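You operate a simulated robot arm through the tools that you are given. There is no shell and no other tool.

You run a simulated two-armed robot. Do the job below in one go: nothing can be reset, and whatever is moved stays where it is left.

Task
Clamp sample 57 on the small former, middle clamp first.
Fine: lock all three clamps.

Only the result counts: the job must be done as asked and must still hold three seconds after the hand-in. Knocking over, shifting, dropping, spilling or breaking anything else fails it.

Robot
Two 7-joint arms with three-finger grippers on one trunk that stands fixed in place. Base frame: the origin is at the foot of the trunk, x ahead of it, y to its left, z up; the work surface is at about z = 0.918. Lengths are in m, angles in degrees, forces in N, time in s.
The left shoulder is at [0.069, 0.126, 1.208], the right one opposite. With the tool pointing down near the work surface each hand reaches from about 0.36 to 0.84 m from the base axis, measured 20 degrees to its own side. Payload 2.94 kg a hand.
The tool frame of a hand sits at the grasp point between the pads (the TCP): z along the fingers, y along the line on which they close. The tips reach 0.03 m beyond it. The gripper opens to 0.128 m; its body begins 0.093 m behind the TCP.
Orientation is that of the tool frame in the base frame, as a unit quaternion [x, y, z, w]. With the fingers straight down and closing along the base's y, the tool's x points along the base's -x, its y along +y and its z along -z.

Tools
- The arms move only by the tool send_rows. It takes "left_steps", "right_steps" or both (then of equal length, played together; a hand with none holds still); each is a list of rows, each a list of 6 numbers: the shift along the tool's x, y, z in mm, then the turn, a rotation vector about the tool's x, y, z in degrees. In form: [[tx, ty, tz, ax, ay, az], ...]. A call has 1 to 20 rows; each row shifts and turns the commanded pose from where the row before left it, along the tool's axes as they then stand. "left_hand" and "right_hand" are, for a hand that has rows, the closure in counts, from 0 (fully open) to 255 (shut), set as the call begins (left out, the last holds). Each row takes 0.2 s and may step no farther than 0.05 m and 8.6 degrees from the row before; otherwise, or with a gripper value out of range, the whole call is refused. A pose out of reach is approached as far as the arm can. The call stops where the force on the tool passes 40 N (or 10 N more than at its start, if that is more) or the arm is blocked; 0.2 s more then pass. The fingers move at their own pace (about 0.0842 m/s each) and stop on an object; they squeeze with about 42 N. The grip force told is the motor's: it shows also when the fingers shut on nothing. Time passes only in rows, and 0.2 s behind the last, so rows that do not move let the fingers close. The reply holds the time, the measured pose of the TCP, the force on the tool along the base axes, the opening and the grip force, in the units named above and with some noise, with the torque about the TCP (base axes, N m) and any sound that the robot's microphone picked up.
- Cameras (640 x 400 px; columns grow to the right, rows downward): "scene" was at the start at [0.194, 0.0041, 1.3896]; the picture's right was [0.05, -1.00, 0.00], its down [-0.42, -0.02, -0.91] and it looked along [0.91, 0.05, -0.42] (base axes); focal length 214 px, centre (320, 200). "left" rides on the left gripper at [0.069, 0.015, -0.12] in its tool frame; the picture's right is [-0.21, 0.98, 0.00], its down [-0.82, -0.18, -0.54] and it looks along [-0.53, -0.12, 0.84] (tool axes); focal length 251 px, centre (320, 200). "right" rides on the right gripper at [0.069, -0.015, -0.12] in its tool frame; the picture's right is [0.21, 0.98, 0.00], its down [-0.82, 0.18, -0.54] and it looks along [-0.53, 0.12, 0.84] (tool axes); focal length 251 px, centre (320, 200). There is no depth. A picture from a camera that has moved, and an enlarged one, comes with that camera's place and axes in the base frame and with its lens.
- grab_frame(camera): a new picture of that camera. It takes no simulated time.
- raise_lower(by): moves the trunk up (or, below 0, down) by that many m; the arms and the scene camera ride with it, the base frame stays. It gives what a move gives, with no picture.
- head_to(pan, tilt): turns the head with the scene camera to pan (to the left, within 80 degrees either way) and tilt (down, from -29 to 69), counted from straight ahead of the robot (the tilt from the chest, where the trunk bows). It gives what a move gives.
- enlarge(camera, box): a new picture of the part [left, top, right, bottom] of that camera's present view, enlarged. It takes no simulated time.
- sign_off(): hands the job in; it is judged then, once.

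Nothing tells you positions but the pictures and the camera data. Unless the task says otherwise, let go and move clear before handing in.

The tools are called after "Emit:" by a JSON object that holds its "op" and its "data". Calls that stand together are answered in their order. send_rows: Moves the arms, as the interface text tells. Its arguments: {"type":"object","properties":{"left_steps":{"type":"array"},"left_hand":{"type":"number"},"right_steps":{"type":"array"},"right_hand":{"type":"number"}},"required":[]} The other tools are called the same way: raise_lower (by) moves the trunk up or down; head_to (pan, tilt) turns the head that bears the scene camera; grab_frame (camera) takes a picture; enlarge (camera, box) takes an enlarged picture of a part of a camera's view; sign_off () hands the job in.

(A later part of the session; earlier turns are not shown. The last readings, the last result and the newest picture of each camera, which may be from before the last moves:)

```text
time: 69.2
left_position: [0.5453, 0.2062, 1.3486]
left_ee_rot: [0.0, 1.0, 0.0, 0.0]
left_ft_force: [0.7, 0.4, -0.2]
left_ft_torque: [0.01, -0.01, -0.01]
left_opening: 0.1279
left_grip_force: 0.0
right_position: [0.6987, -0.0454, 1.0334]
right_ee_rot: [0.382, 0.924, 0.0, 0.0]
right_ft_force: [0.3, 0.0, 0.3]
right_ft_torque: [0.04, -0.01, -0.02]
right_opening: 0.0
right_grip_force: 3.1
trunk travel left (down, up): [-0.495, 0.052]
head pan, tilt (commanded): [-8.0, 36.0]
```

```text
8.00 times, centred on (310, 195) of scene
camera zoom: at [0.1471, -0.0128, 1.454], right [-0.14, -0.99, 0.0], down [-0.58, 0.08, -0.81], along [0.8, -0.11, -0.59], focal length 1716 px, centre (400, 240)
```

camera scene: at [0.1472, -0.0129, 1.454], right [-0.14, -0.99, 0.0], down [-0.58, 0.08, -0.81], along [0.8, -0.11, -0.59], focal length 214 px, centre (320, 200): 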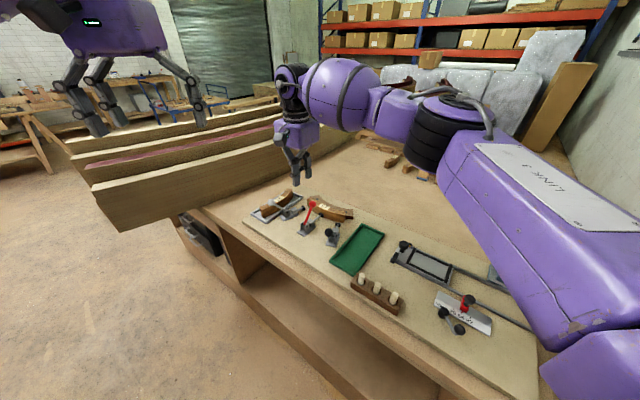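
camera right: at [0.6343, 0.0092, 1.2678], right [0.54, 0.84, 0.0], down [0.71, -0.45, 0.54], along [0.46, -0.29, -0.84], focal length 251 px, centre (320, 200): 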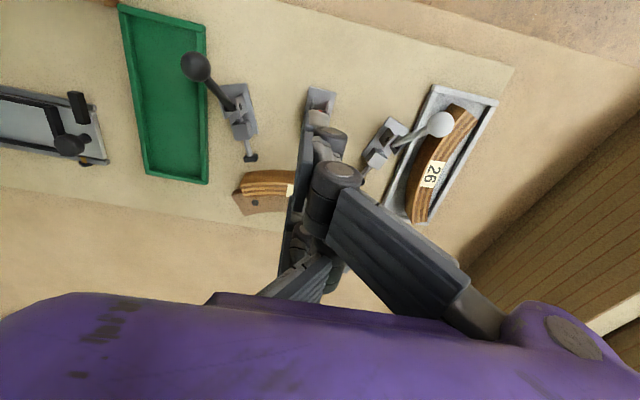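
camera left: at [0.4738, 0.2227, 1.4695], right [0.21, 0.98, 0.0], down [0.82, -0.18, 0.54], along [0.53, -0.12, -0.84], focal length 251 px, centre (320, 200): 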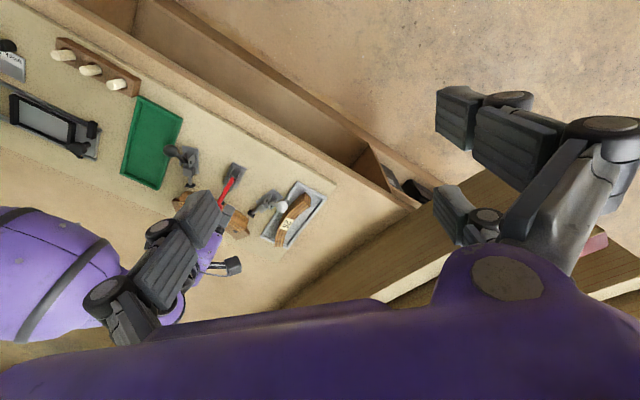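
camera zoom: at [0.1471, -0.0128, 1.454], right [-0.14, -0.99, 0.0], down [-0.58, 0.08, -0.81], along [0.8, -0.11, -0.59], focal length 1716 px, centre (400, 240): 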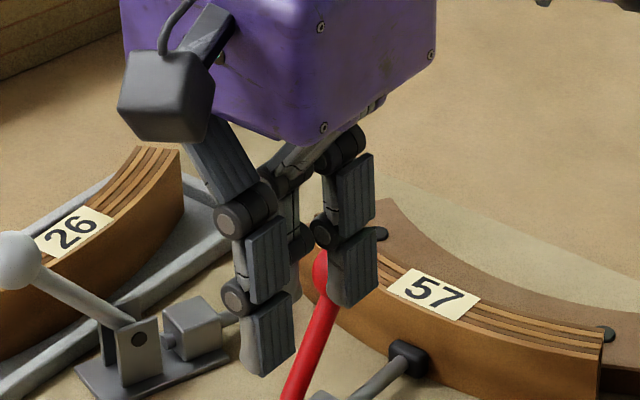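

The finger is passing beside the ball, because when shut the fingers interlace and that finger sits about 9 mm to the -y side. I'll back off, shift sideways 15 mm and push again.

Emit:
{"op": "send_rows", "data": {"right_steps": [[12, 0, 0, 0, 0, 0], [12, 0, 0, 0, 0, 0], [0, 15, 0, 0, 0, 0], [-8, 0, 0, 0, 0, 0], [0, 0, 0, 0, 0, 0]]}}

Emit:
{"op": "enlarge", "data": {"camera": "scene", "box": [280, 170, 340, 220]}}

```text
time: 70.4
left_position: [0.5448, 0.2069, 1.3482]
left_ee_rot: [0.0, 1.0, 0.0, 0.0]
left_ft_force: [-0.4, 0.6, -0.4]
left_ft_torque: [-0.01, 0.0, -0.02]
left_opening: 0.1279
left_grip_force: 0.0
right_position: [0.6972, -0.0243, 1.0351]
right_ee_rot: [0.382, 0.924, 0.0, 0.001]
right_ft_force: [0.3, 0.5, 0.0]
right_ft_torque: [0.03, 0.01, 0.03]
right_opening: 0.0002
right_grip_force: 2.9
trunk travel left (down, up): [-0.495, 0.052]
head pan, tilt (commanded): [-8.0, 36.0]
```

```text
8.00 times, centred on (310, 195) of scene
camera zoom: at [0.1471, -0.0126, 1.454], right [-0.14, -0.99, 0.0], down [-0.58, 0.08, -0.81], along [0.8, -0.11, -0.59], focal length 1716 px, centre (400, 240)
```

zoom: 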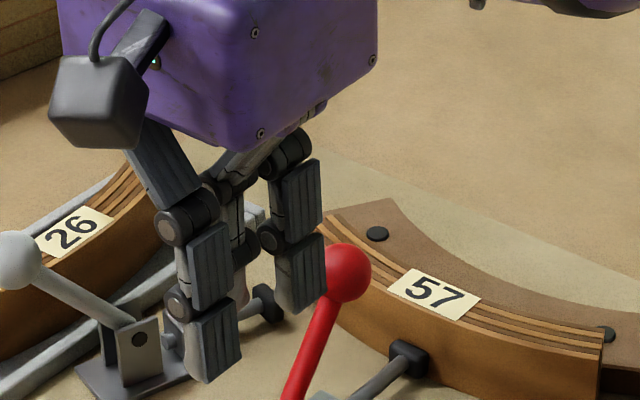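

Emit:
{"op": "send_rows", "data": {"right_steps": [[-3, 0, 0, 0, 0, 0], [-3, 0, 0, 0, 0, 0], [-3, 0, 0, 0, 0, 0], [0, 0, 0, 0, 0, 0]]}}

Emit:
{"op": "enlarge", "data": {"camera": "scene", "box": [280, 170, 340, 220]}}

```text
time: 71.4
left_position: [0.5459, 0.2068, 1.3487]
left_ee_rot: [0.0, 1.0, -0.001, 0.0]
left_ft_force: [-0.3, 0.6, -0.4]
left_ft_torque: [0.0, 0.02, 0.01]
left_opening: 0.1281
left_grip_force: 0.0
right_position: [0.7024, -0.0296, 1.0329]
right_ee_rot: [0.382, 0.924, 0.001, 0.001]
right_ft_force: [0.7, -1.0, -0.4]
right_ft_torque: [-0.01, 0.0, 0.0]
right_opening: 0.0
right_grip_force: 3.3
trunk travel left (down, up): [-0.495, 0.052]
head pan, tilt (commanded): [-8.0, 36.0]
```

```text
8.00 times, centred on (310, 195) of scene
camera zoom: at [0.1471, -0.0128, 1.454], right [-0.14, -0.99, 0.0], down [-0.58, 0.08, -0.81], along [0.8, -0.11, -0.59], focal length 1716 px, centre (400, 240)
```

zoom: 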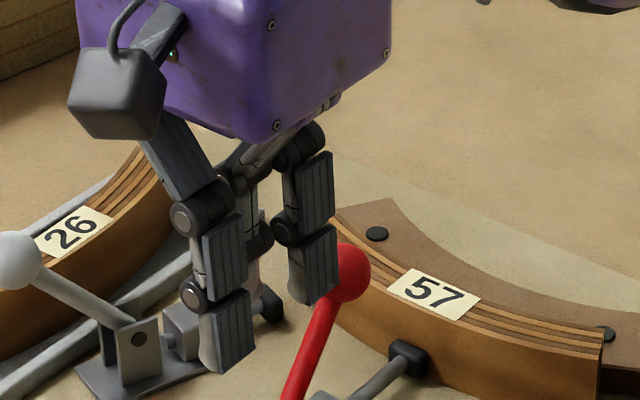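

Emit:
{"op": "send_rows", "data": {"right_steps": [[-3, 0, 0, 0, 0, 0], [0, 0, 0, 0, 0, 0]]}}

Emit:
{"op": "send_rows", "data": {"right_steps": [[-3, 0, 0, 0, 0, 0], [0, 0, 0, 0, 0, 0]]}}

Emit:
{"op": "enlarge", "data": {"camera": "scene", "box": [280, 170, 340, 220]}}

```text
time: 72.0
left_position: [0.5455, 0.2063, 1.3485]
left_ee_rot: [0.0, 1.0, 0.0, 0.001]
left_ft_force: [0.0, 0.3, -0.1]
left_ft_torque: [0.01, 0.03, 0.0]
left_opening: 0.1275
left_grip_force: 0.2
right_position: [0.7045, -0.0321, 1.033]
right_ee_rot: [0.381, 0.924, 0.001, 0.0]
right_ft_force: [-2.1, 1.4, -0.1]
right_ft_torque: [0.01, 0.0, -0.08]
right_opening: 0.0
right_grip_force: 3.5
trunk travel left (down, up): [-0.495, 0.052]
head pan, tilt (commanded): [-8.0, 36.0]
```

```text
time: 72.6
left_position: [0.5457, 0.2067, 1.3474]
left_ee_rot: [0.0, 1.0, 0.0, 0.0]
left_ft_force: [0.3, -0.3, 1.2]
left_ft_torque: [-0.01, 0.01, 0.01]
left_opening: 0.1279
left_grip_force: 0.1
right_position: [0.707, -0.0324, 1.0334]
right_ee_rot: [0.382, 0.924, 0.0, 0.001]
right_ft_force: [-3.6, 4.3, 1.9]
right_ft_torque: [0.04, 0.05, -0.02]
right_opening: 0.0
right_grip_force: 3.2
trunk travel left (down, up): [-0.495, 0.052]
head pan, tilt (commanded): [-8.0, 36.0]
```

```text
8.00 times, centred on (310, 195) of scene
camera zoom: at [0.1464, -0.0124, 1.4541], right [-0.14, -0.99, 0.0], down [-0.58, 0.08, -0.81], along [0.8, -0.11, -0.59], focal length 1716 px, centre (400, 240)
```

zoom: 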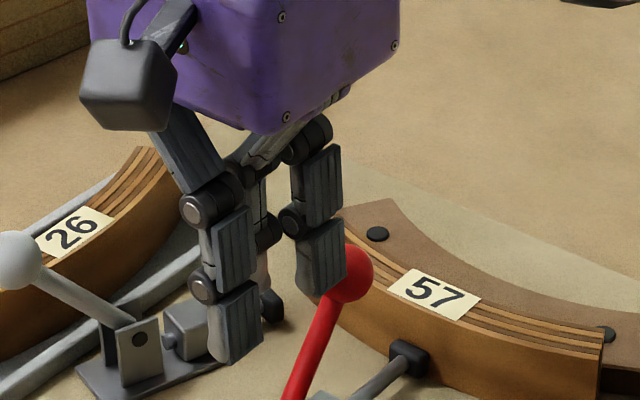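

Contact now, and mostly horizontal. Continuing the push with a slight downward follow.

Emit:
{"op": "send_rows", "data": {"right_steps": [[-3, 0, 1, 0, 0, 0], [-3, 0, 1, 0, 0, 0], [0, 0, 0, 0, 0, 0]]}}

Emit:
{"op": "enlarge", "data": {"camera": "scene", "box": [280, 170, 340, 220]}}

```text
time: 73.4
left_position: [0.5426, 0.2098, 1.3494]
left_ee_rot: [0.001, 1.0, -0.001, 0.001]
left_ft_force: [0.2, 0.1, 0.4]
left_ft_torque: [0.03, 0.01, 0.04]
left_opening: 0.128
left_grip_force: 0.0
right_position: [0.7077, -0.0347, 1.0334]
right_ee_rot: [0.381, 0.925, 0.001, 0.001]
right_ft_force: [-15.1, 13.6, 7.6]
right_ft_torque: [0.01, 0.14, -0.22]
right_opening: 0.0
right_grip_force: 2.5
trunk travel left (down, up): [-0.495, 0.052]
head pan, tilt (commanded): [-8.0, 36.0]
```

```text
8.00 times, centred on (310, 195) of scene
camera zoom: at [0.1438, -0.0107, 1.4544], right [-0.14, -0.99, 0.0], down [-0.58, 0.08, -0.81], along [0.8, -0.11, -0.59], focal length 1716 px, centre (400, 240)
```

zoom: 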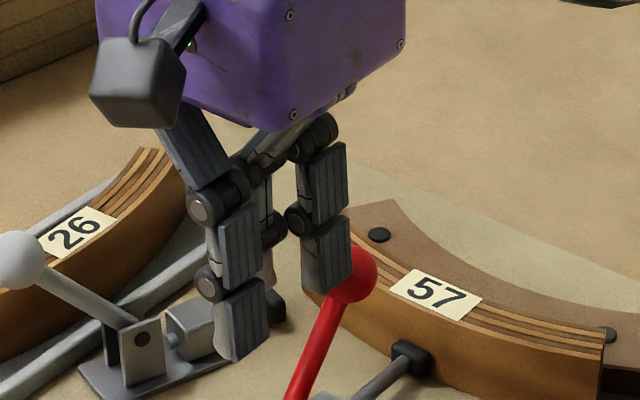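

Emit:
{"op": "send_rows", "data": {"right_steps": [[-3, 0, 1.5, 0, 0, 0], [-3, 0, 1.5, 0, 0, 0], [-3, 0, 1, 0, 0, 0], [0, 0, 0, 0, 0, 0]]}}

Emit:
{"op": "enlarge", "data": {"camera": "scene", "box": [280, 170, 340, 220]}}

```text
time: 74.1
left_position: [0.543, 0.2069, 1.3504]
left_ee_rot: [0.0, 1.0, 0.001, 0.0]
left_ft_force: [0.7, 0.1, -0.6]
left_ft_torque: [0.1, 0.04, -0.01]
left_opening: 0.128
left_grip_force: 0.0
right_position: [0.7107, -0.0322, 1.0335]
right_ee_rot: [0.377, 0.926, 0.007, -0.003]
right_ft_force: [-14.5, 14.1, 19.9]
right_ft_torque: [-0.4, -0.09, -0.27]
right_opening: 0.0
right_grip_force: 2.9
trunk travel left (down, up): [-0.495, 0.052]
head pan, tilt (commanded): [-8.0, 36.0]
stopped in row 3 (right hand): the force on the tool passed its limit at 42 N (the readings are from after the stop); the commanded pose is now the measured one
```

```text
8.00 times, centred on (310, 195) of scene
camera zoom: at [0.145, -0.0128, 1.4545], right [-0.14, -0.99, 0.0], down [-0.58, 0.08, -0.81], along [0.8, -0.11, -0.59], focal length 1716 px, centre (400, 240)
```

zoom: 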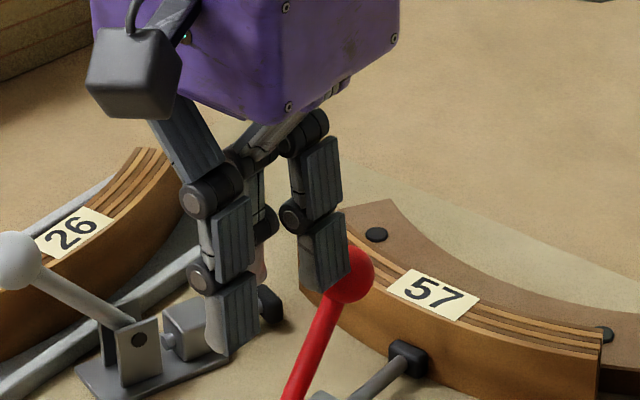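

The handle doesn't budge at 42 N, so either it's at its closed stop or it's bearing hard on the sample. I'll back away and inspect the red clamp closely.

Emit:
{"op": "send_rows", "data": {"right_steps": [[10, 0, 0, 0, 0, 0], [15, 0, 0, 0, 0, 0], [0, 0, -40, 0, 0, 0], [0, 0, -40, 0, 0, 0], [30, -20, -20, 0, 0, 0], [0, 0, 0, 0, 0, 0]]}}

Emit:
{"op": "grab_frame", "data": {"camera": "right"}}

Emit:
{"op": "enlarge", "data": {"camera": "scene", "box": [285, 185, 335, 220]}}

```text
time: 75.5
left_position: [0.5467, 0.2068, 1.3491]
left_ee_rot: [0.0, 1.0, 0.001, 0.0]
left_ft_force: [1.2, 0.2, 0.8]
left_ft_torque: [-0.02, -0.01, -0.02]
left_opening: 0.1282
left_grip_force: 0.1
right_position: [0.6606, -0.0118, 1.1311]
right_ee_rot: [0.381, 0.925, 0.003, -0.002]
right_ft_force: [0.2, -0.1, 0.1]
right_ft_torque: [0.0, 0.01, -0.01]
right_opening: 0.0003
right_grip_force: 2.5
trunk travel left (down, up): [-0.495, 0.052]
head pan, tilt (commanded): [-8.0, 36.0]
```

```text
taken
camera right: at [0.6018, 0.026, 1.2508], right [0.53, 0.85, 0.01], down [0.71, -0.45, 0.54], along [0.45, -0.28, -0.84], focal length 251 px, centre (320, 200)
```

right: 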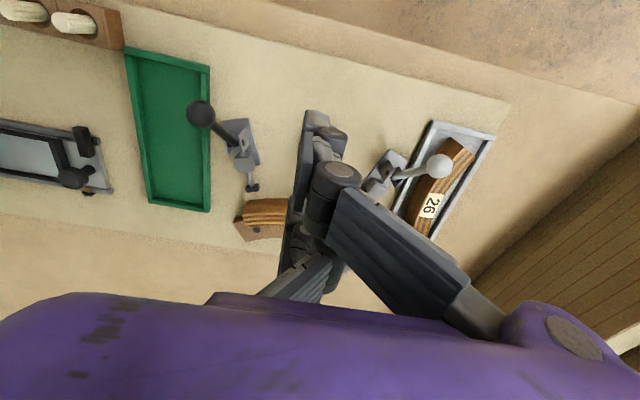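

```text
11.43 times, centred on (310, 202) of scene
camera zoom: at [0.1477, -0.0126, 1.4539], right [-0.14, -0.99, 0.0], down [-0.58, 0.08, -0.81], along [0.8, -0.11, -0.59], focal length 2451 px, centre (434, 171)
```

zoom: 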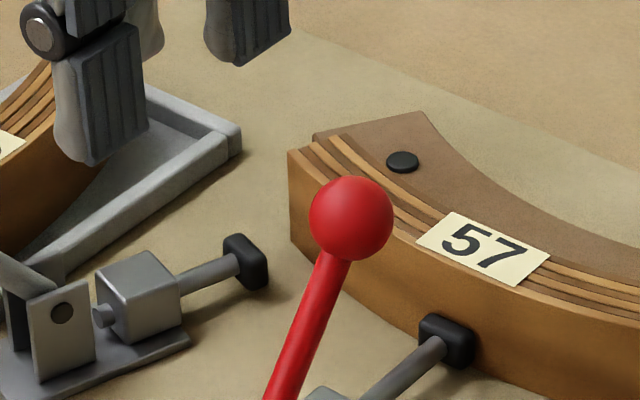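

The handle hasn't moved at all under that push. It went over on its own earlier and stopped there with the pad on the sample. To find out whether it's truly locked, I'll press it back lightly from the front side.

Emit:
{"op": "send_rows", "data": {"right_steps": [[-36.7, 4.3, 0, 0, 0, 0], [-36.7, 4.3, 0, 0, 0, 0], [-36.7, 4.3, 0, 0, 0, 0], [-36.7, 4.3, 0, 0, 0, 0], [-5, 0, 0, 0, 0, 0], [0, 0, 40, 0, 0, 0], [0, 0, 40, 0, 0, 0], [0, 0, 18, 0, 0, 0], [0, 0, 0, 0, 0, 0]]}}

Emit:
{"op": "enlarge", "data": {"camera": "scene", "box": [285, 170, 355, 220]}}

Emit:
{"op": "grab_frame", "data": {"camera": "right"}}

```text
time: 77.5
left_position: [0.5454, 0.2061, 1.3489]
left_ee_rot: [-0.001, 1.0, 0.0, 0.0]
left_ft_force: [0.2, 0.0, -0.1]
left_ft_torque: [0.02, 0.01, -0.04]
left_opening: 0.128
left_grip_force: 0.1
right_position: [0.7659, -0.1093, 1.0319]
right_ee_rot: [0.379, 0.925, 0.004, -0.002]
right_ft_force: [0.1, 0.2, 0.2]
right_ft_torque: [0.04, -0.01, 0.01]
right_opening: 0.0002
right_grip_force: 2.8
right hand out of reach, approached as far as the arm can: row 4, 8
trunk travel left (down, up): [-0.495, 0.052]
head pan, tilt (commanded): [-8.0, 36.0]
```

```text
8.00 times, centred on (320, 195) of scene
camera zoom: at [0.1474, -0.0129, 1.454], right [-0.14, -0.99, 0.0], down [-0.58, 0.08, -0.81], along [0.8, -0.11, -0.59], focal length 1716 px, centre (320, 240)
```

zoom: 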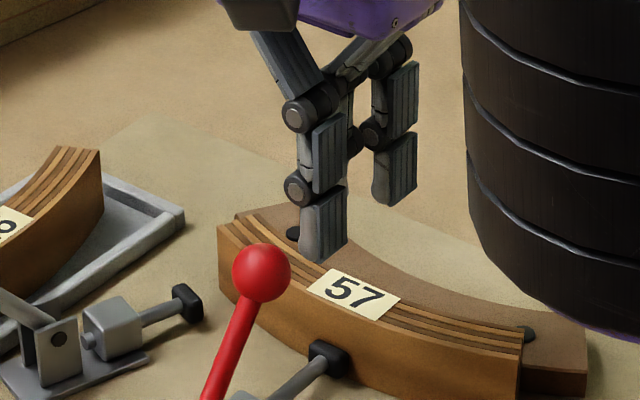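

```text
taken
camera right: at [0.7065, -0.0708, 1.1514], right [0.53, 0.85, 0.01], down [0.71, -0.45, 0.54], along [0.46, -0.28, -0.84], focal length 251 px, centre (320, 200)
```

right: 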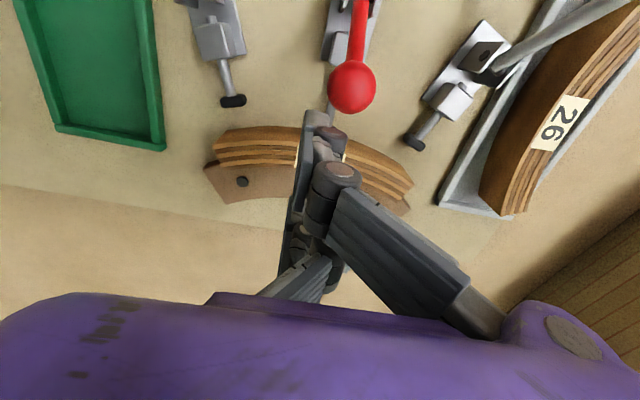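

Emit:
{"op": "send_rows", "data": {"right_steps": [[0, 6, 0, 0, 0, 0], [0, 6, 0, 0, 0, 0], [0, 0, 0, 0, 0, 0]]}}

Emit:
{"op": "enlarge", "data": {"camera": "right", "box": [240, 20, 460, 220]}}

Emit:
{"op": "grab_frame", "data": {"camera": "scene"}}

```text
time: 78.3
left_position: [0.547, 0.2064, 1.3491]
left_ee_rot: [0.0, 1.0, 0.0, 0.001]
left_ft_force: [-0.2, -0.7, -0.4]
left_ft_torque: [0.04, -0.01, 0.01]
left_opening: 0.1278
left_grip_force: 0.1
right_position: [0.7667, -0.1019, 1.0307]
right_ee_rot: [0.38, 0.925, 0.003, -0.003]
right_ft_force: [-0.6, -2.6, 2.7]
right_ft_torque: [-0.01, 0.0, 0.05]
right_opening: 0.0
right_grip_force: 3.5
right hand out of reach, approached as far as the arm can: row 1, 2
trunk travel left (down, up): [-0.495, 0.052]
head pan, tilt (commanded): [-8.0, 36.0]
```

```text
2.00 times, centred on (350, 120) of right
camera zoom: at [0.7063, -0.0645, 1.151], right [0.53, 0.85, 0.01], down [0.71, -0.45, 0.54], along [0.46, -0.28, -0.84], focal length 503 px, centre (260, 360)
```

zoom: 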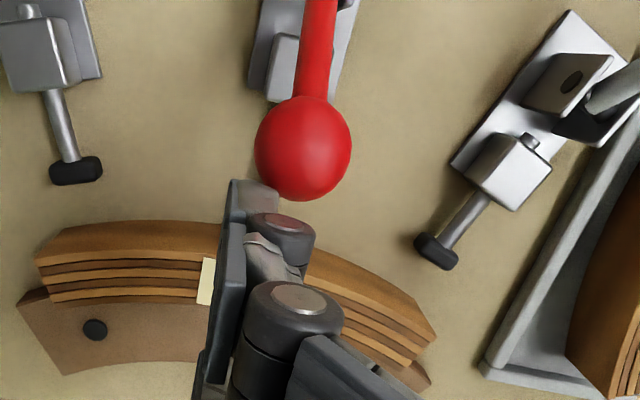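

```text
taken
camera scene: at [0.147, -0.013, 1.454], right [-0.14, -0.99, 0.0], down [-0.58, 0.08, -0.81], along [0.8, -0.11, -0.59], focal length 214 px, centre (320, 200)
```

scene: 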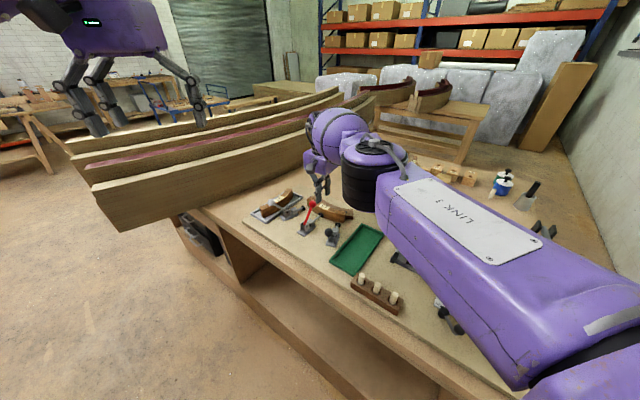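

Emit:
{"op": "send_rows", "data": {"right_steps": [[3, 2, 0, 0, 0, 0], [3, 1, 0, 0, 0, 0], [0, 0, 0, 0, 0, 0]]}}

Emit:
{"op": "enlarge", "data": {"camera": "right", "box": [240, 20, 460, 220]}}

```text
time: 79.1
left_position: [0.5451, 0.2053, 1.3491]
left_ee_rot: [0.0, 1.0, 0.0, 0.001]
left_ft_force: [0.5, 1.4, 0.2]
left_ft_torque: [0.01, 0.0, 0.01]
left_opening: 0.1281
left_grip_force: 0.0
right_position: [0.7642, -0.0977, 1.0342]
right_ee_rot: [0.381, 0.925, 0.003, 0.0]
right_ft_force: [9.4, -11.8, 17.6]
right_ft_torque: [0.16, 0.4, 0.17]
right_opening: 0.0
right_grip_force: 2.9
trunk travel left (down, up): [-0.495, 0.052]
head pan, tilt (commanded): [-8.0, 36.0]
```

```text
2.00 times, centred on (350, 120) of right
camera zoom: at [0.7042, -0.0596, 1.1535], right [0.54, 0.84, 0.01], down [0.71, -0.45, 0.54], along [0.46, -0.28, -0.84], focal length 503 px, centre (260, 360)
```

zoom: 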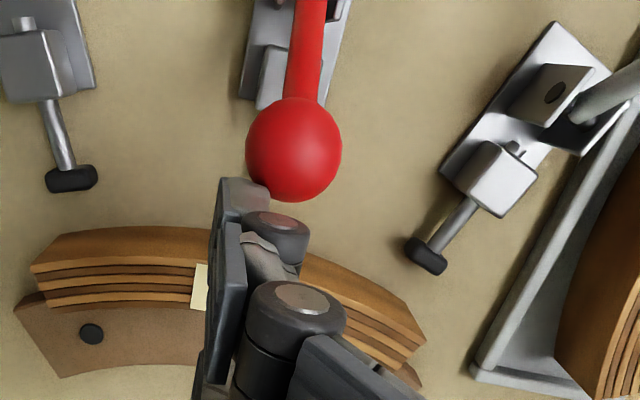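

The handle resisted about 15 N of back-push without moving, whereas it swung freely before, so the red middle clamp is locked. I'll lift away gently.

Emit:
{"op": "send_rows", "data": {"right_steps": [[-2, 0, -4, 0, 0, 0], [0, 0, -20, 0, 0, 0], [0, 0, -40, 0, 0, 0], [0, 0, -40, 0, 0, 0], [0, 0, 0, 0, 0, 0]]}}

Emit:
{"op": "enlarge", "data": {"camera": "scene", "box": [275, 175, 365, 245]}}

Emit:
{"op": "grab_frame", "data": {"camera": "right"}}

```text
time: 80.3
left_position: [0.5468, 0.2074, 1.348]
left_ee_rot: [0.0, 1.0, -0.001, 0.0]
left_ft_force: [0.7, -0.4, 0.4]
left_ft_torque: [-0.02, -0.02, -0.02]
left_opening: 0.1282
left_grip_force: 0.1
right_position: [0.7637, -0.0955, 1.1368]
right_ee_rot: [0.38, 0.925, 0.002, -0.004]
right_ft_force: [-0.8, 0.4, -0.5]
right_ft_torque: [0.0, -0.01, 0.0]
right_opening: 0.0002
right_grip_force: 3.2
trunk travel left (down, up): [-0.495, 0.052]
head pan, tilt (commanded): [-8.0, 36.0]
```

```text
5.71 times, centred on (320, 210) of scene
camera zoom: at [0.1477, -0.0126, 1.4538], right [-0.14, -0.99, 0.0], down [-0.58, 0.08, -0.81], along [0.8, -0.11, -0.59], focal length 1226 px, centre (320, 143)
```

zoom: 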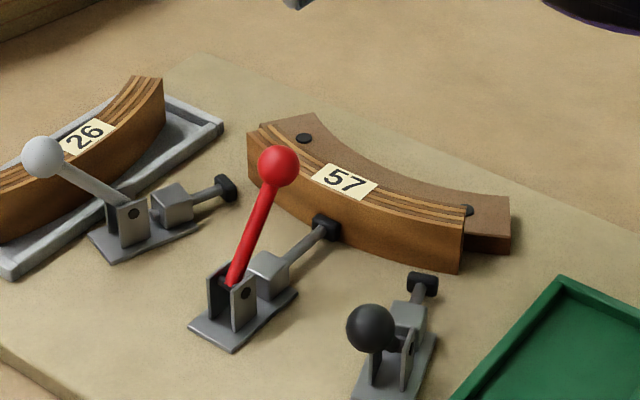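

```text
taken
camera right: at [0.704, -0.0585, 1.2565], right [0.53, 0.85, 0.01], down [0.71, -0.45, 0.54], along [0.46, -0.28, -0.84], focal length 251 px, centre (320, 200)
```

right: 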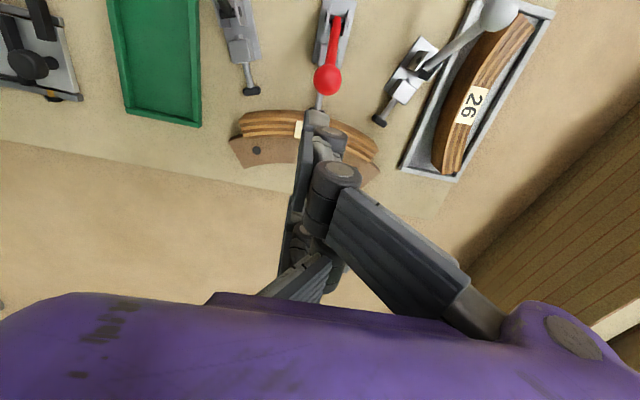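

The red clamp is closed and the sample is still seated. Next is the black clamp: same method, with the rigid finger side pushing along its axis (about -26°). I'll turn and travel at a safe height to behind its knob.

Emit:
{"op": "send_rows", "data": {"right_steps": [[0, 0, 0, 0, 0, -6.3], [0, 0, 0, 0, 0, -6.3], [0, 0, 0, 0, 0, -6.1], [43.6, -14.4, 0, 0, 0, 0], [43.6, -14.4, 0, 0, 0, 0], [43.6, -14.4, 0, 0, 0, 0], [43.6, -14.4, 0, 0, 0, 0], [43.6, -14.4, 0, 0, 0, 0], [0, 0, 0, 0, 0, 0]]}}

Emit:
{"op": "grab_frame", "data": {"camera": "right"}}

Emit:
{"op": "grab_frame", "data": {"camera": "scene"}}

```text
time: 82.3
left_position: [0.5455, 0.2092, 1.3479]
left_ee_rot: [0.0, 1.0, -0.001, 0.001]
left_ft_force: [0.5, 0.6, 0.2]
left_ft_torque: [-0.09, 0.02, 0.04]
left_opening: 0.1281
left_grip_force: 0.0
right_position: [0.7352, -0.0377, 1.1473]
right_ee_rot: [0.224, 0.975, 0.002, -0.012]
right_ft_force: [-0.4, 2.1, 0.4]
right_ft_torque: [-0.15, -0.06, 0.02]
right_opening: 0.0
right_grip_force: 3.3
right hand out of reach, approached as far as the arm can: row 4, 5, 6, 7, 8
trunk travel left (down, up): [-0.495, 0.052]
head pan, tilt (commanded): [-8.0, 36.0]
```

```text
taken
camera right: at [0.6684, -0.02, 1.269], right [0.23, 0.97, 0.0], down [0.83, -0.2, 0.52], along [0.51, -0.12, -0.85], focal length 251 px, centre (320, 200)
```

right: 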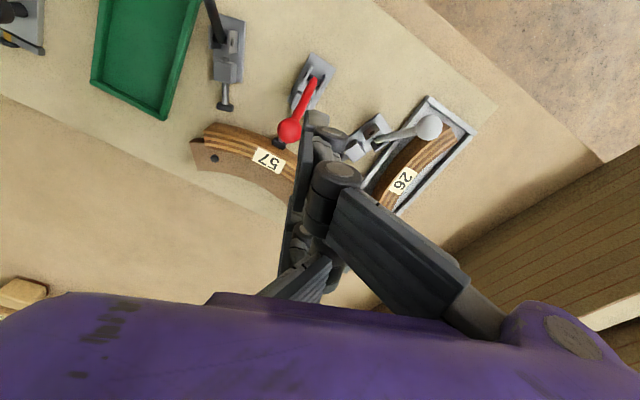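

```text
taken
camera scene: at [0.1462, -0.0099, 1.4541], right [-0.14, -0.99, 0.0], down [-0.58, 0.08, -0.81], along [0.8, -0.11, -0.59], focal length 214 px, centre (320, 200)
```

scene: 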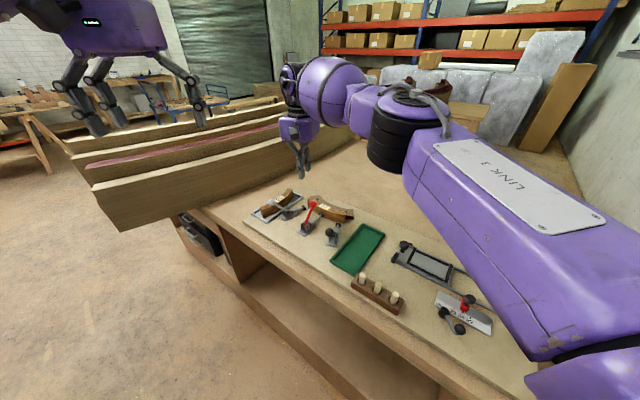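

The arm got hung up part-way. I'll try stepping straight back towards the robot in smaller moves.

Emit:
{"op": "send_rows", "data": {"right_steps": [[18, -9, 0, 0, 0, 0], [18, -9, 0, 0, 0, 0], [18, -9, 0, 0, 0, 0], [0, 0, 0, 0, 0, 0]]}}

Emit:
{"op": "grab_frame", "data": {"camera": "scene"}}

```text
time: 83.3
left_position: [0.5454, 0.2054, 1.3486]
left_ee_rot: [-0.001, 1.0, 0.0, 0.001]
left_ft_force: [0.4, -0.7, -0.4]
left_ft_torque: [-0.01, 0.02, 0.01]
left_opening: 0.1278
left_grip_force: 0.0
right_position: [0.6449, -0.0472, 1.1527]
right_ee_rot: [0.225, 0.974, 0.004, -0.002]
right_ft_force: [0.1, 0.9, 1.3]
right_ft_torque: [-0.02, 0.0, -0.01]
right_opening: 0.0
right_grip_force: 3.2
trunk travel left (down, up): [-0.495, 0.052]
head pan, tilt (commanded): [-8.0, 36.0]
```

```text
taken
camera scene: at [0.1467, -0.013, 1.4541], right [-0.14, -0.99, 0.0], down [-0.58, 0.08, -0.81], along [0.8, -0.11, -0.59], focal length 214 px, centre (320, 200)
```

scene: 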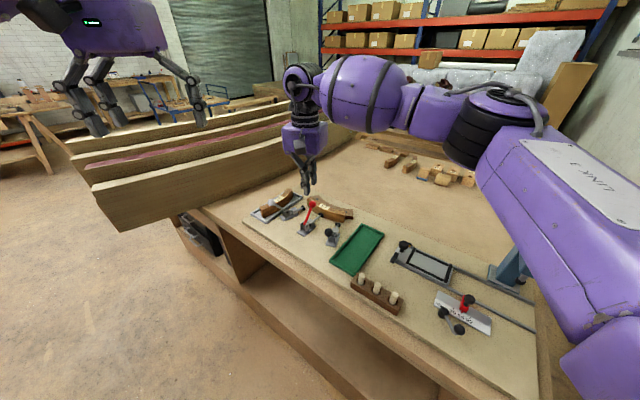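

Free again. Continuing to behind the black knob.

Emit:
{"op": "send_rows", "data": {"right_steps": [[30.1, -20.9, 0, 0, 0, 0], [30.1, -20.9, 0, 0, 0, 0], [30.1, -20.9, 0, 0, 0, 0], [0, 0, 0, 0, 0, 0]]}}

Emit:
{"op": "grab_frame", "data": {"camera": "scene"}}

Emit:
{"op": "grab_frame", "data": {"camera": "right"}}

```text
time: 84.3
left_position: [0.5463, 0.2063, 1.3486]
left_ee_rot: [0.0, 1.0, 0.001, 0.0]
left_ft_force: [0.8, 0.7, -0.1]
left_ft_torque: [-0.01, 0.01, -0.02]
left_opening: 0.1279
left_grip_force: 0.1
right_position: [0.5375, -0.0622, 1.1509]
right_ee_rot: [0.225, 0.974, 0.004, -0.002]
right_ft_force: [0.2, 0.3, 0.8]
right_ft_torque: [0.0, 0.03, 0.02]
right_opening: 0.0
right_grip_force: 3.2
trunk travel left (down, up): [-0.495, 0.052]
head pan, tilt (commanded): [-8.0, 36.0]
```

```text
taken
camera scene: at [0.1474, -0.0129, 1.4539], right [-0.14, -0.99, 0.0], down [-0.58, 0.08, -0.81], along [0.8, -0.11, -0.59], focal length 214 px, centre (320, 200)
```

scene: 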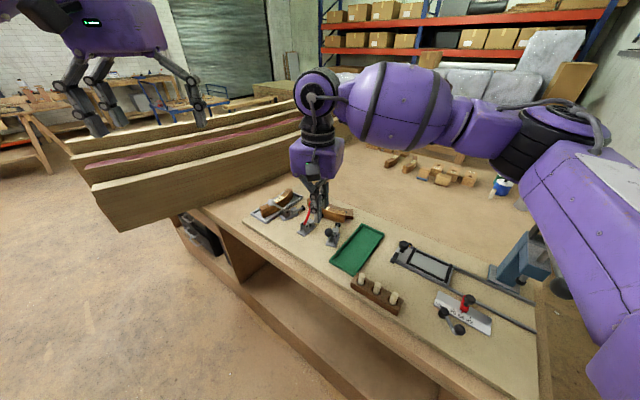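

```text
taken
camera right: at [0.4685, -0.0445, 1.2707], right [0.23, 0.97, 0.01], down [0.82, -0.2, 0.54], along [0.52, -0.12, -0.84], focal length 251 px, centre (320, 200)
```

right: 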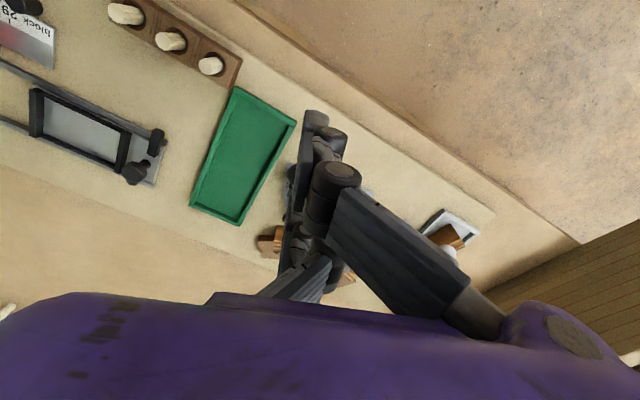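

The elbow is getting near the blue press again, so I'll raise the trunk before lowering the hand here.

Emit:
{"op": "raise_lower", "data": {"by": 0.05}}

Emit:
{"op": "send_rows", "data": {"right_steps": [[0, 0, 40, 0, 0, 0], [0, 0, 40, 0, 0, 0], [0, 0, 0, 0, 0, 0]]}}

Emit:
{"op": "grab_frame", "data": {"camera": "scene"}}

```text
time: 85.2
left_position: [0.549, 0.2052, 1.3951]
left_ee_rot: [0.001, 1.0, 0.0, -0.002]
left_ft_force: [-0.1, -0.5, -0.4]
left_ft_torque: [0.01, 0.04, 0.03]
left_opening: 0.1278
left_grip_force: 0.0
right_position: [0.5384, -0.0652, 1.1998]
right_ee_rot: [0.225, 0.974, 0.003, -0.005]
right_ft_force: [0.3, 0.1, 0.1]
right_ft_torque: [0.01, -0.01, -0.01]
right_opening: 0.0001
right_grip_force: 2.9
trunk travel left (down, up): [-0.545, 0.002]
head pan, tilt (commanded): [-8.0, 36.0]
```

```text
time: 86.0
left_position: [0.5453, 0.206, 1.3992]
left_ee_rot: [0.0, 1.0, -0.001, 0.0]
left_ft_force: [0.3, 0.0, 0.3]
left_ft_torque: [0.01, -0.03, 0.0]
left_opening: 0.128
left_grip_force: 0.1
right_position: [0.5362, -0.0637, 1.1212]
right_ee_rot: [0.223, 0.975, 0.004, -0.002]
right_ft_force: [-0.2, -0.6, 1.1]
right_ft_torque: [0.0, -0.02, -0.01]
right_opening: 0.0001
right_grip_force: 3.1
trunk travel left (down, up): [-0.545, 0.002]
head pan, tilt (commanded): [-8.0, 36.0]
```

```text
taken
camera scene: at [0.0894, -0.0126, 1.5072], right [-0.14, -0.99, 0.0], down [-0.58, 0.08, -0.81], along [0.8, -0.11, -0.59], focal length 214 px, centre (320, 200)
```

scene: 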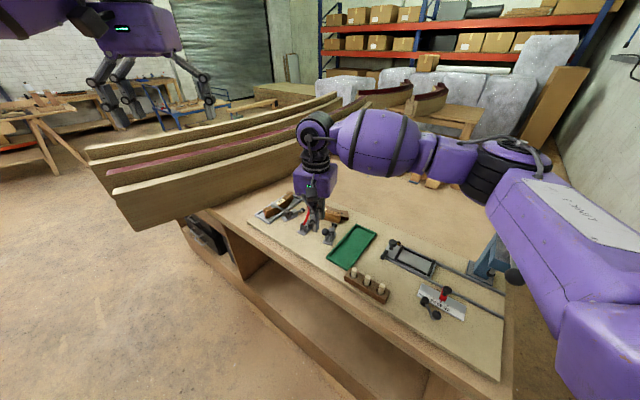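

Emit:
{"op": "send_rows", "data": {"right_steps": [[0, 0, 30, 0, 0, 0], [0, 0, 30, 0, 0, 0], [0, 0, 20, 0, 0, 0], [0, 0, 0, 0, 0, 0]]}}

Emit:
{"op": "grab_frame", "data": {"camera": "scene"}}

Emit:
{"op": "enlarge", "data": {"camera": "scene", "box": [280, 180, 360, 250]}}

Emit:
{"op": "grab_frame", "data": {"camera": "right"}}

```text
time: 87.0
left_position: [0.546, 0.2061, 1.398]
left_ee_rot: [0.0, 1.0, 0.0, 0.0]
left_ft_force: [0.1, 0.9, -0.6]
left_ft_torque: [0.01, -0.03, 0.02]
left_opening: 0.1281
left_grip_force: 0.1
right_position: [0.5358, -0.0635, 1.0412]
right_ee_rot: [0.225, 0.974, 0.004, -0.001]
right_ft_force: [-0.8, -0.3, 0.7]
right_ft_torque: [-0.04, -0.01, 0.0]
right_opening: 0.0003
right_grip_force: 3.1
trunk travel left (down, up): [-0.545, 0.002]
head pan, tilt (commanded): [-8.0, 36.0]
```

```text
taken
camera scene: at [0.0904, -0.0127, 1.5071], right [-0.14, -0.99, 0.0], down [-0.58, 0.08, -0.81], along [0.8, -0.11, -0.59], focal length 214 px, centre (320, 200)
```

scene: 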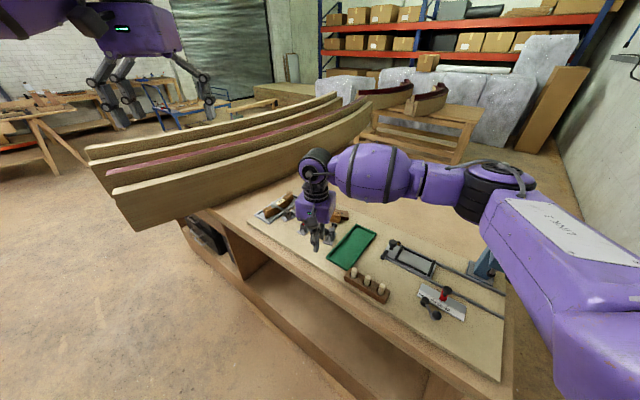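

```text
5.71 times, centred on (320, 215) of scene
camera zoom: at [0.0904, -0.0127, 1.5071], right [-0.14, -0.99, 0.0], down [-0.58, 0.08, -0.81], along [0.8, -0.11, -0.59], focal length 1226 px, centre (320, 114)
```

zoom: 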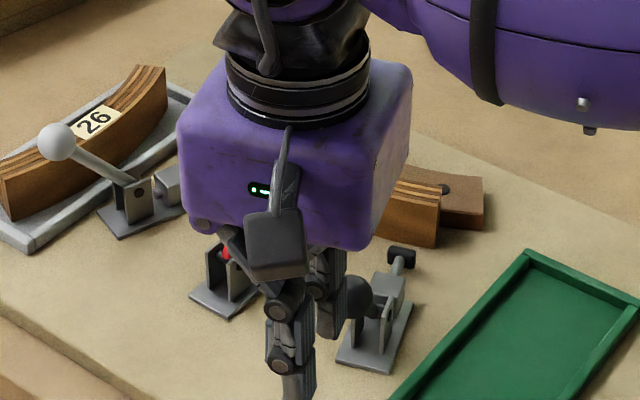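

```text
taken
camera right: at [0.4675, -0.0463, 1.1605], right [0.23, 0.97, 0.01], down [0.82, -0.2, 0.54], along [0.52, -0.12, -0.84], focal length 251 px, centre (320, 200)
```

right: 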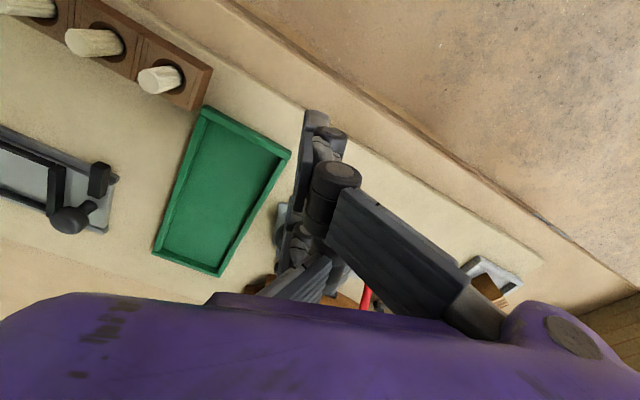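

No trunk push this time, and the finger is aligned with the black knob. Lowering the last 20 mm and starting to push.

Emit:
{"op": "send_rows", "data": {"right_steps": [[0, 0, 20, 0, 0, 0], [-8, 0, 0, 0, 0, 0], [-6, 0, 0, 0, 0, 0], [-6, 0, 0, 0, 0, 0], [-6, 0, 0, 0, 0, 0], [0, 0, 0, 0, 0, 0]]}}

Emit:
{"op": "enlarge", "data": {"camera": "scene", "box": [290, 190, 360, 250]}}

```text
time: 88.4
left_position: [0.5459, 0.2055, 1.3977]
left_ee_rot: [0.0, 1.0, 0.0, 0.0]
left_ft_force: [0.4, 0.2, -0.7]
left_ft_torque: [0.0, 0.04, -0.02]
left_opening: 0.1282
left_grip_force: 0.1
right_position: [0.5604, -0.074, 1.0206]
right_ee_rot: [0.224, 0.974, 0.004, -0.002]
right_ft_force: [-1.1, 1.6, 0.4]
right_ft_torque: [0.0, 0.01, 0.04]
right_opening: 0.0
right_grip_force: 3.3
trunk travel left (down, up): [-0.545, 0.002]
head pan, tilt (commanded): [-8.0, 36.0]
```

```text
6.67 times, centred on (325, 220) of scene
camera zoom: at [0.0905, -0.0127, 1.507], right [-0.14, -0.99, 0.0], down [-0.58, 0.08, -0.81], along [0.8, -0.11, -0.59], focal length 1430 px, centre (287, 67)
```

zoom: 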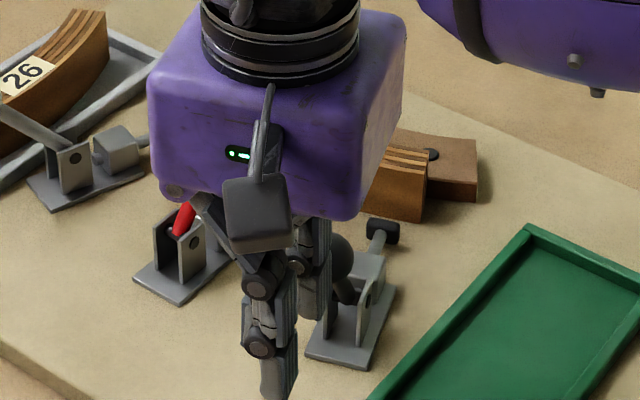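

Emit:
{"op": "send_rows", "data": {"right_steps": [[-6, 0, 0, 0, 0, 0], [-6, 0, 0, 0, 0, 0], [-6, 0, 0, 0, 0, 0], [-6, 0, 0, 0, 0, 0], [0, 0, 0, 0, 0, 0]]}}

Emit:
{"op": "enlarge", "data": {"camera": "scene", "box": [290, 190, 360, 250]}}

```text
time: 89.6
left_position: [0.5458, 0.2062, 1.3976]
left_ee_rot: [0.0, 1.0, 0.0, 0.0]
left_ft_force: [-0.1, -0.7, 0.0]
left_ft_torque: [-0.02, 0.0, 0.02]
left_opening: 0.1277
left_grip_force: 0.0
right_position: [0.5817, -0.0843, 1.0206]
right_ee_rot: [0.225, 0.974, 0.004, -0.002]
right_ft_force: [-0.2, -1.2, 0.2]
right_ft_torque: [-0.05, 0.0, 0.03]
right_opening: 0.0
right_grip_force: 3.2
trunk travel left (down, up): [-0.545, 0.002]
head pan, tilt (commanded): [-8.0, 36.0]
```

```text
6.67 times, centred on (325, 220) of scene
camera zoom: at [0.0905, -0.0128, 1.507], right [-0.14, -0.99, 0.0], down [-0.58, 0.08, -0.81], along [0.8, -0.11, -0.59], focal length 1430 px, centre (287, 67)
```

zoom: 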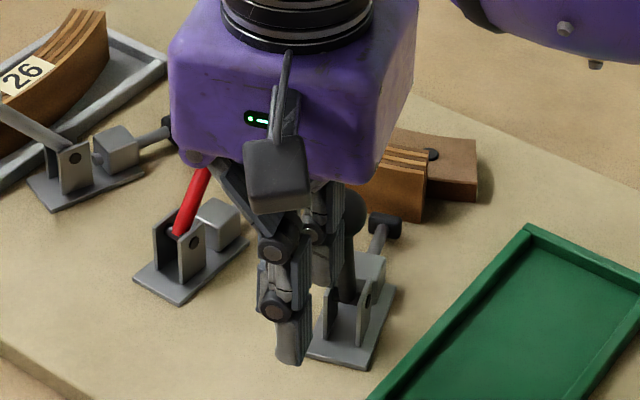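

Emit:
{"op": "send_rows", "data": {"right_steps": [[-6, 0, 0, 0, 0, 0], [-6, 0, 0, 0, 0, 0], [-6, 0, 0, 0, 0, 0], [-6, 0, 0, 0, 0, 0], [0, 0, 0, 0, 0, 0]]}}

Emit:
{"op": "enlarge", "data": {"camera": "scene", "box": [290, 190, 360, 250]}}

```text
time: 90.8
left_position: [0.5452, 0.2068, 1.3986]
left_ee_rot: [0.0, 1.0, 0.0, 0.0]
left_ft_force: [-0.7, 0.1, -0.6]
left_ft_torque: [0.02, -0.01, 0.0]
left_opening: 0.1282
left_grip_force: 0.0
right_position: [0.6027, -0.0953, 1.0213]
right_ee_rot: [0.224, 0.975, 0.004, -0.001]
right_ft_force: [-0.2, -0.3, -0.4]
right_ft_torque: [0.0, -0.03, 0.02]
right_opening: 0.0
right_grip_force: 2.6
trunk travel left (down, up): [-0.545, 0.002]
head pan, tilt (commanded): [-8.0, 36.0]
```

```text
6.67 times, centred on (325, 220) of scene
camera zoom: at [0.0903, -0.0129, 1.5071], right [-0.14, -0.99, 0.0], down [-0.58, 0.08, -0.81], along [0.8, -0.11, -0.59], focal length 1430 px, centre (287, 67)
```

zoom: 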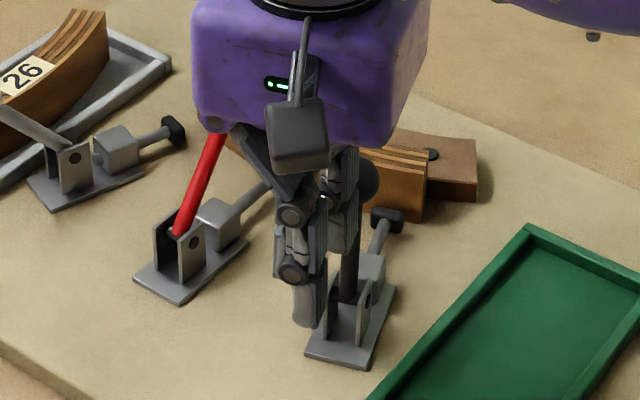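

The black handle has gone past vertical. I'll raise slightly so the tip bears on the ball, then press it home.

Emit:
{"op": "send_rows", "data": {"right_steps": [[0, 0, -13, 0, 0, 0], [-7, 0, 0, 0, 0, 0], [-7, 0, 0, 0, 0, 0], [-5, 0, 0, 0, 0, 0], [0, 0, 0, 0, 0, 0]]}}

Emit:
{"op": "enlarge", "data": {"camera": "scene", "box": [290, 190, 360, 250]}}

```text
time: 92.0
left_position: [0.547, 0.2074, 1.3981]
left_ee_rot: [0.0, 1.0, 0.0, 0.0]
left_ft_force: [0.6, -0.5, 0.1]
left_ft_torque: [-0.02, 0.02, -0.01]
left_opening: 0.1281
left_grip_force: 0.1
right_position: [0.6211, -0.103, 1.0341]
right_ee_rot: [0.224, 0.975, 0.004, -0.002]
right_ft_force: [0.6, 1.2, 0.3]
right_ft_torque: [-0.02, 0.01, -0.01]
right_opening: 0.0003
right_grip_force: 3.5
trunk travel left (down, up): [-0.545, 0.002]
head pan, tilt (commanded): [-8.0, 36.0]
```

```text
6.67 times, centred on (325, 220) of scene
camera zoom: at [0.0905, -0.0129, 1.5071], right [-0.14, -0.99, 0.0], down [-0.58, 0.08, -0.81], along [0.8, -0.11, -0.59], focal length 1430 px, centre (287, 67)
```

zoom: 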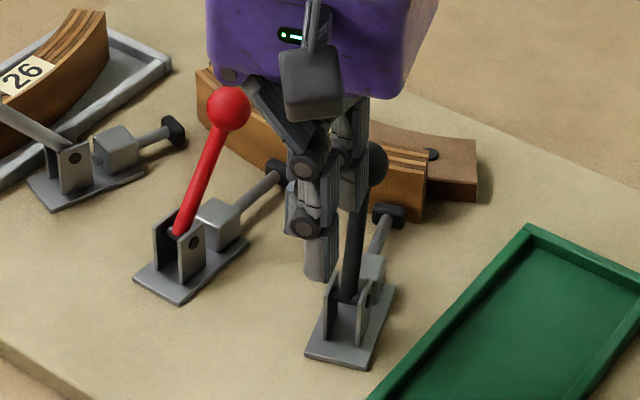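

Emit:
{"op": "send_rows", "data": {"right_steps": [[-4, 0, 0, 0, 0, 0], [-4, 0, 0, 0, 0, 0], [-4, 0, 0, 0, 0, 0], [0, 0, 0, 0, 0, 0]]}}

Emit:
{"op": "enlarge", "data": {"camera": "scene", "box": [290, 190, 360, 250]}}

```text
time: 93.0
left_position: [0.5456, 0.2067, 1.3992]
left_ee_rot: [0.0, 1.0, 0.0, 0.0]
left_ft_force: [-0.2, -0.3, -0.7]
left_ft_torque: [-0.02, -0.01, -0.01]
left_opening: 0.128
left_grip_force: 0.1
right_position: [0.6316, -0.1089, 1.0332]
right_ee_rot: [0.224, 0.975, 0.004, -0.002]
right_ft_force: [0.2, -0.6, 0.0]
right_ft_torque: [0.01, -0.01, 0.01]
right_opening: 0.0
right_grip_force: 2.7
trunk travel left (down, up): [-0.545, 0.002]
head pan, tilt (commanded): [-8.0, 36.0]
```

```text
6.67 times, centred on (325, 220) of scene
camera zoom: at [0.0903, -0.0129, 1.5071], right [-0.14, -0.99, 0.0], down [-0.58, 0.08, -0.81], along [0.8, -0.11, -0.59], focal length 1430 px, centre (287, 67)
```

zoom: 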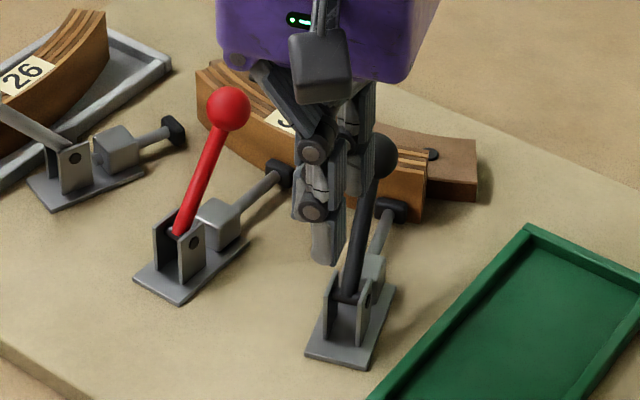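

Emit:
{"op": "send_rows", "data": {"right_steps": [[-4, 0, 0, 0, 0, 0], [-4, 0, 0, 0, 0, 0], [-3, 0, 0, 0, 0, 0], [0, 0, 0, 0, 0, 0]]}}

Emit:
{"op": "enlarge", "data": {"camera": "scene", "box": [290, 190, 360, 250]}}

```text
time: 94.0
left_position: [0.546, 0.2062, 1.3994]
left_ee_rot: [0.0, 1.0, 0.0, 0.0]
left_ft_force: [-0.4, -0.4, -0.4]
left_ft_torque: [-0.04, 0.02, -0.01]
left_opening: 0.1281
left_grip_force: 0.0
right_position: [0.6422, -0.1134, 1.0335]
right_ee_rot: [0.225, 0.974, 0.003, -0.002]
right_ft_force: [-0.3, -0.6, 0.3]
right_ft_torque: [-0.01, -0.03, 0.03]
right_opening: 0.0
right_grip_force: 2.6
trunk travel left (down, up): [-0.545, 0.002]
head pan, tilt (commanded): [-8.0, 36.0]
```

```text
6.67 times, centred on (325, 220) of scene
camera zoom: at [0.0904, -0.0129, 1.5071], right [-0.14, -0.99, 0.0], down [-0.58, 0.08, -0.81], along [0.8, -0.11, -0.59], focal length 1430 px, centre (287, 67)
```

zoom: 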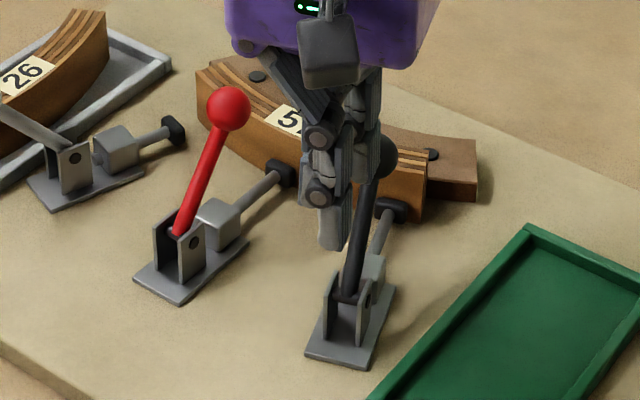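

The black handle seems to have swung further than the red one did. I'll check both closely.

Emit:
{"op": "enlarge", "data": {"camera": "scene", "box": [315, 200, 350, 240]}}

Emit:
{"op": "grab_frame", "data": {"camera": "right"}}

Emit:
{"op": "grab_frame", "data": {"camera": "left"}}

```text
10.00 times, centred on (332, 220) of scene
camera zoom: at [0.0904, -0.0129, 1.5071], right [-0.14, -0.99, 0.0], down [-0.58, 0.08, -0.81], along [0.8, -0.11, -0.59], focal length 2145 px, centre (195, 0)
```

zoom: 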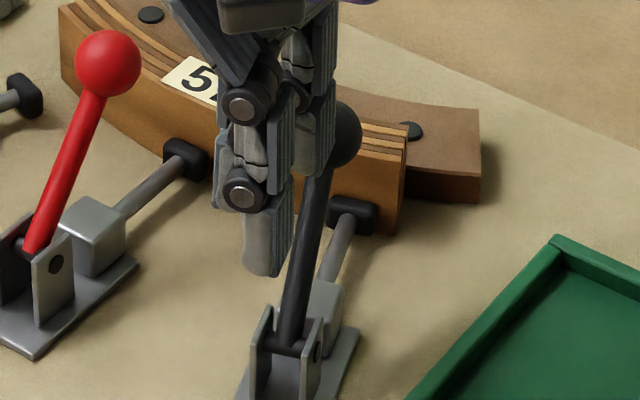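

```text
taken
camera right: at [0.5721, -0.0962, 1.1534], right [0.23, 0.97, 0.01], down [0.82, -0.2, 0.54], along [0.52, -0.12, -0.84], focal length 251 px, centre (320, 200)
```

right: 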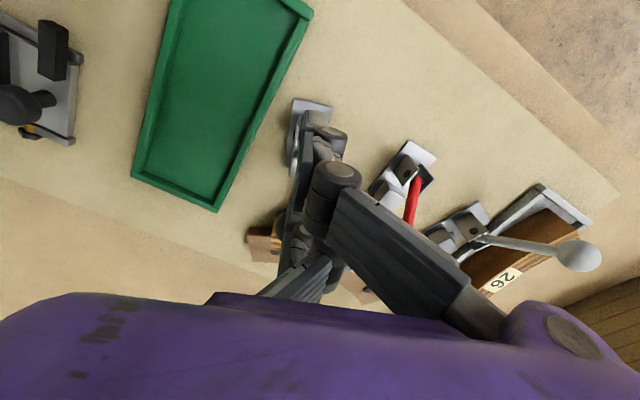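

```text
taken
camera left: at [0.4764, 0.2212, 1.5186], right [0.21, 0.98, 0.0], down [0.82, -0.18, 0.54], along [0.53, -0.12, -0.84], focal length 251 px, centre (320, 200)
```

left: 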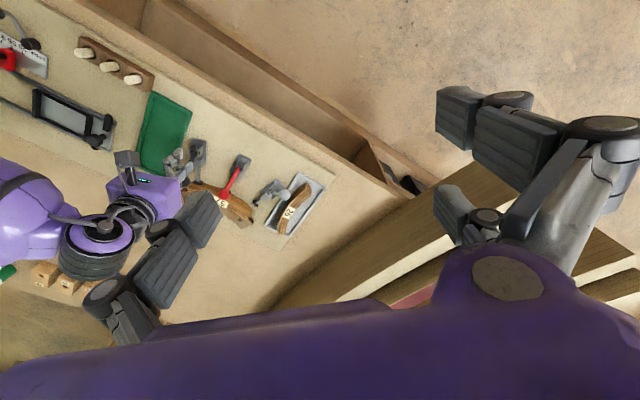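

On a closer look, the black handle is at about the same 34° as the red one, which points to a common closed position. I'll press it a little to confirm that it's home.

Emit:
{"op": "send_rows", "data": {"right_steps": [[-3, 0, 0, 0, 0, 0], [-3, 0, 0, 0, 0, 0], [0, 0, 0, 0, 0, 0]]}}

Emit:
{"op": "enlarge", "data": {"camera": "scene", "box": [315, 200, 350, 240]}}

```text
time: 94.8
left_position: [0.5444, 0.2071, 1.3997]
left_ee_rot: [-0.001, 1.0, 0.0, 0.001]
left_ft_force: [-0.2, -0.3, 0.1]
left_ft_torque: [-0.02, 0.01, 0.04]
left_opening: 0.128
left_grip_force: 0.1
right_position: [0.6458, -0.1152, 1.0339]
right_ee_rot: [0.224, 0.975, 0.004, -0.002]
right_ft_force: [-5.2, 2.8, 1.7]
right_ft_torque: [-0.02, -0.01, -0.06]
right_opening: 0.0
right_grip_force: 3.1
trunk travel left (down, up): [-0.545, 0.002]
head pan, tilt (commanded): [-8.0, 36.0]
```

```text
10.00 times, centred on (332, 220) of scene
camera zoom: at [0.0894, -0.0125, 1.5072], right [-0.14, -0.99, 0.0], down [-0.58, 0.08, -0.81], along [0.8, -0.11, -0.59], focal length 2145 px, centre (195, 0)
```

zoom: 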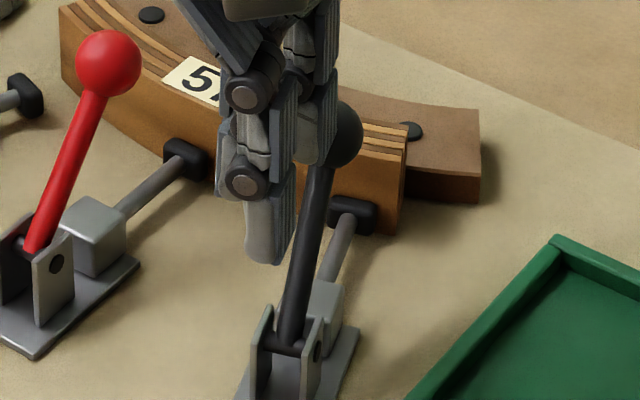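

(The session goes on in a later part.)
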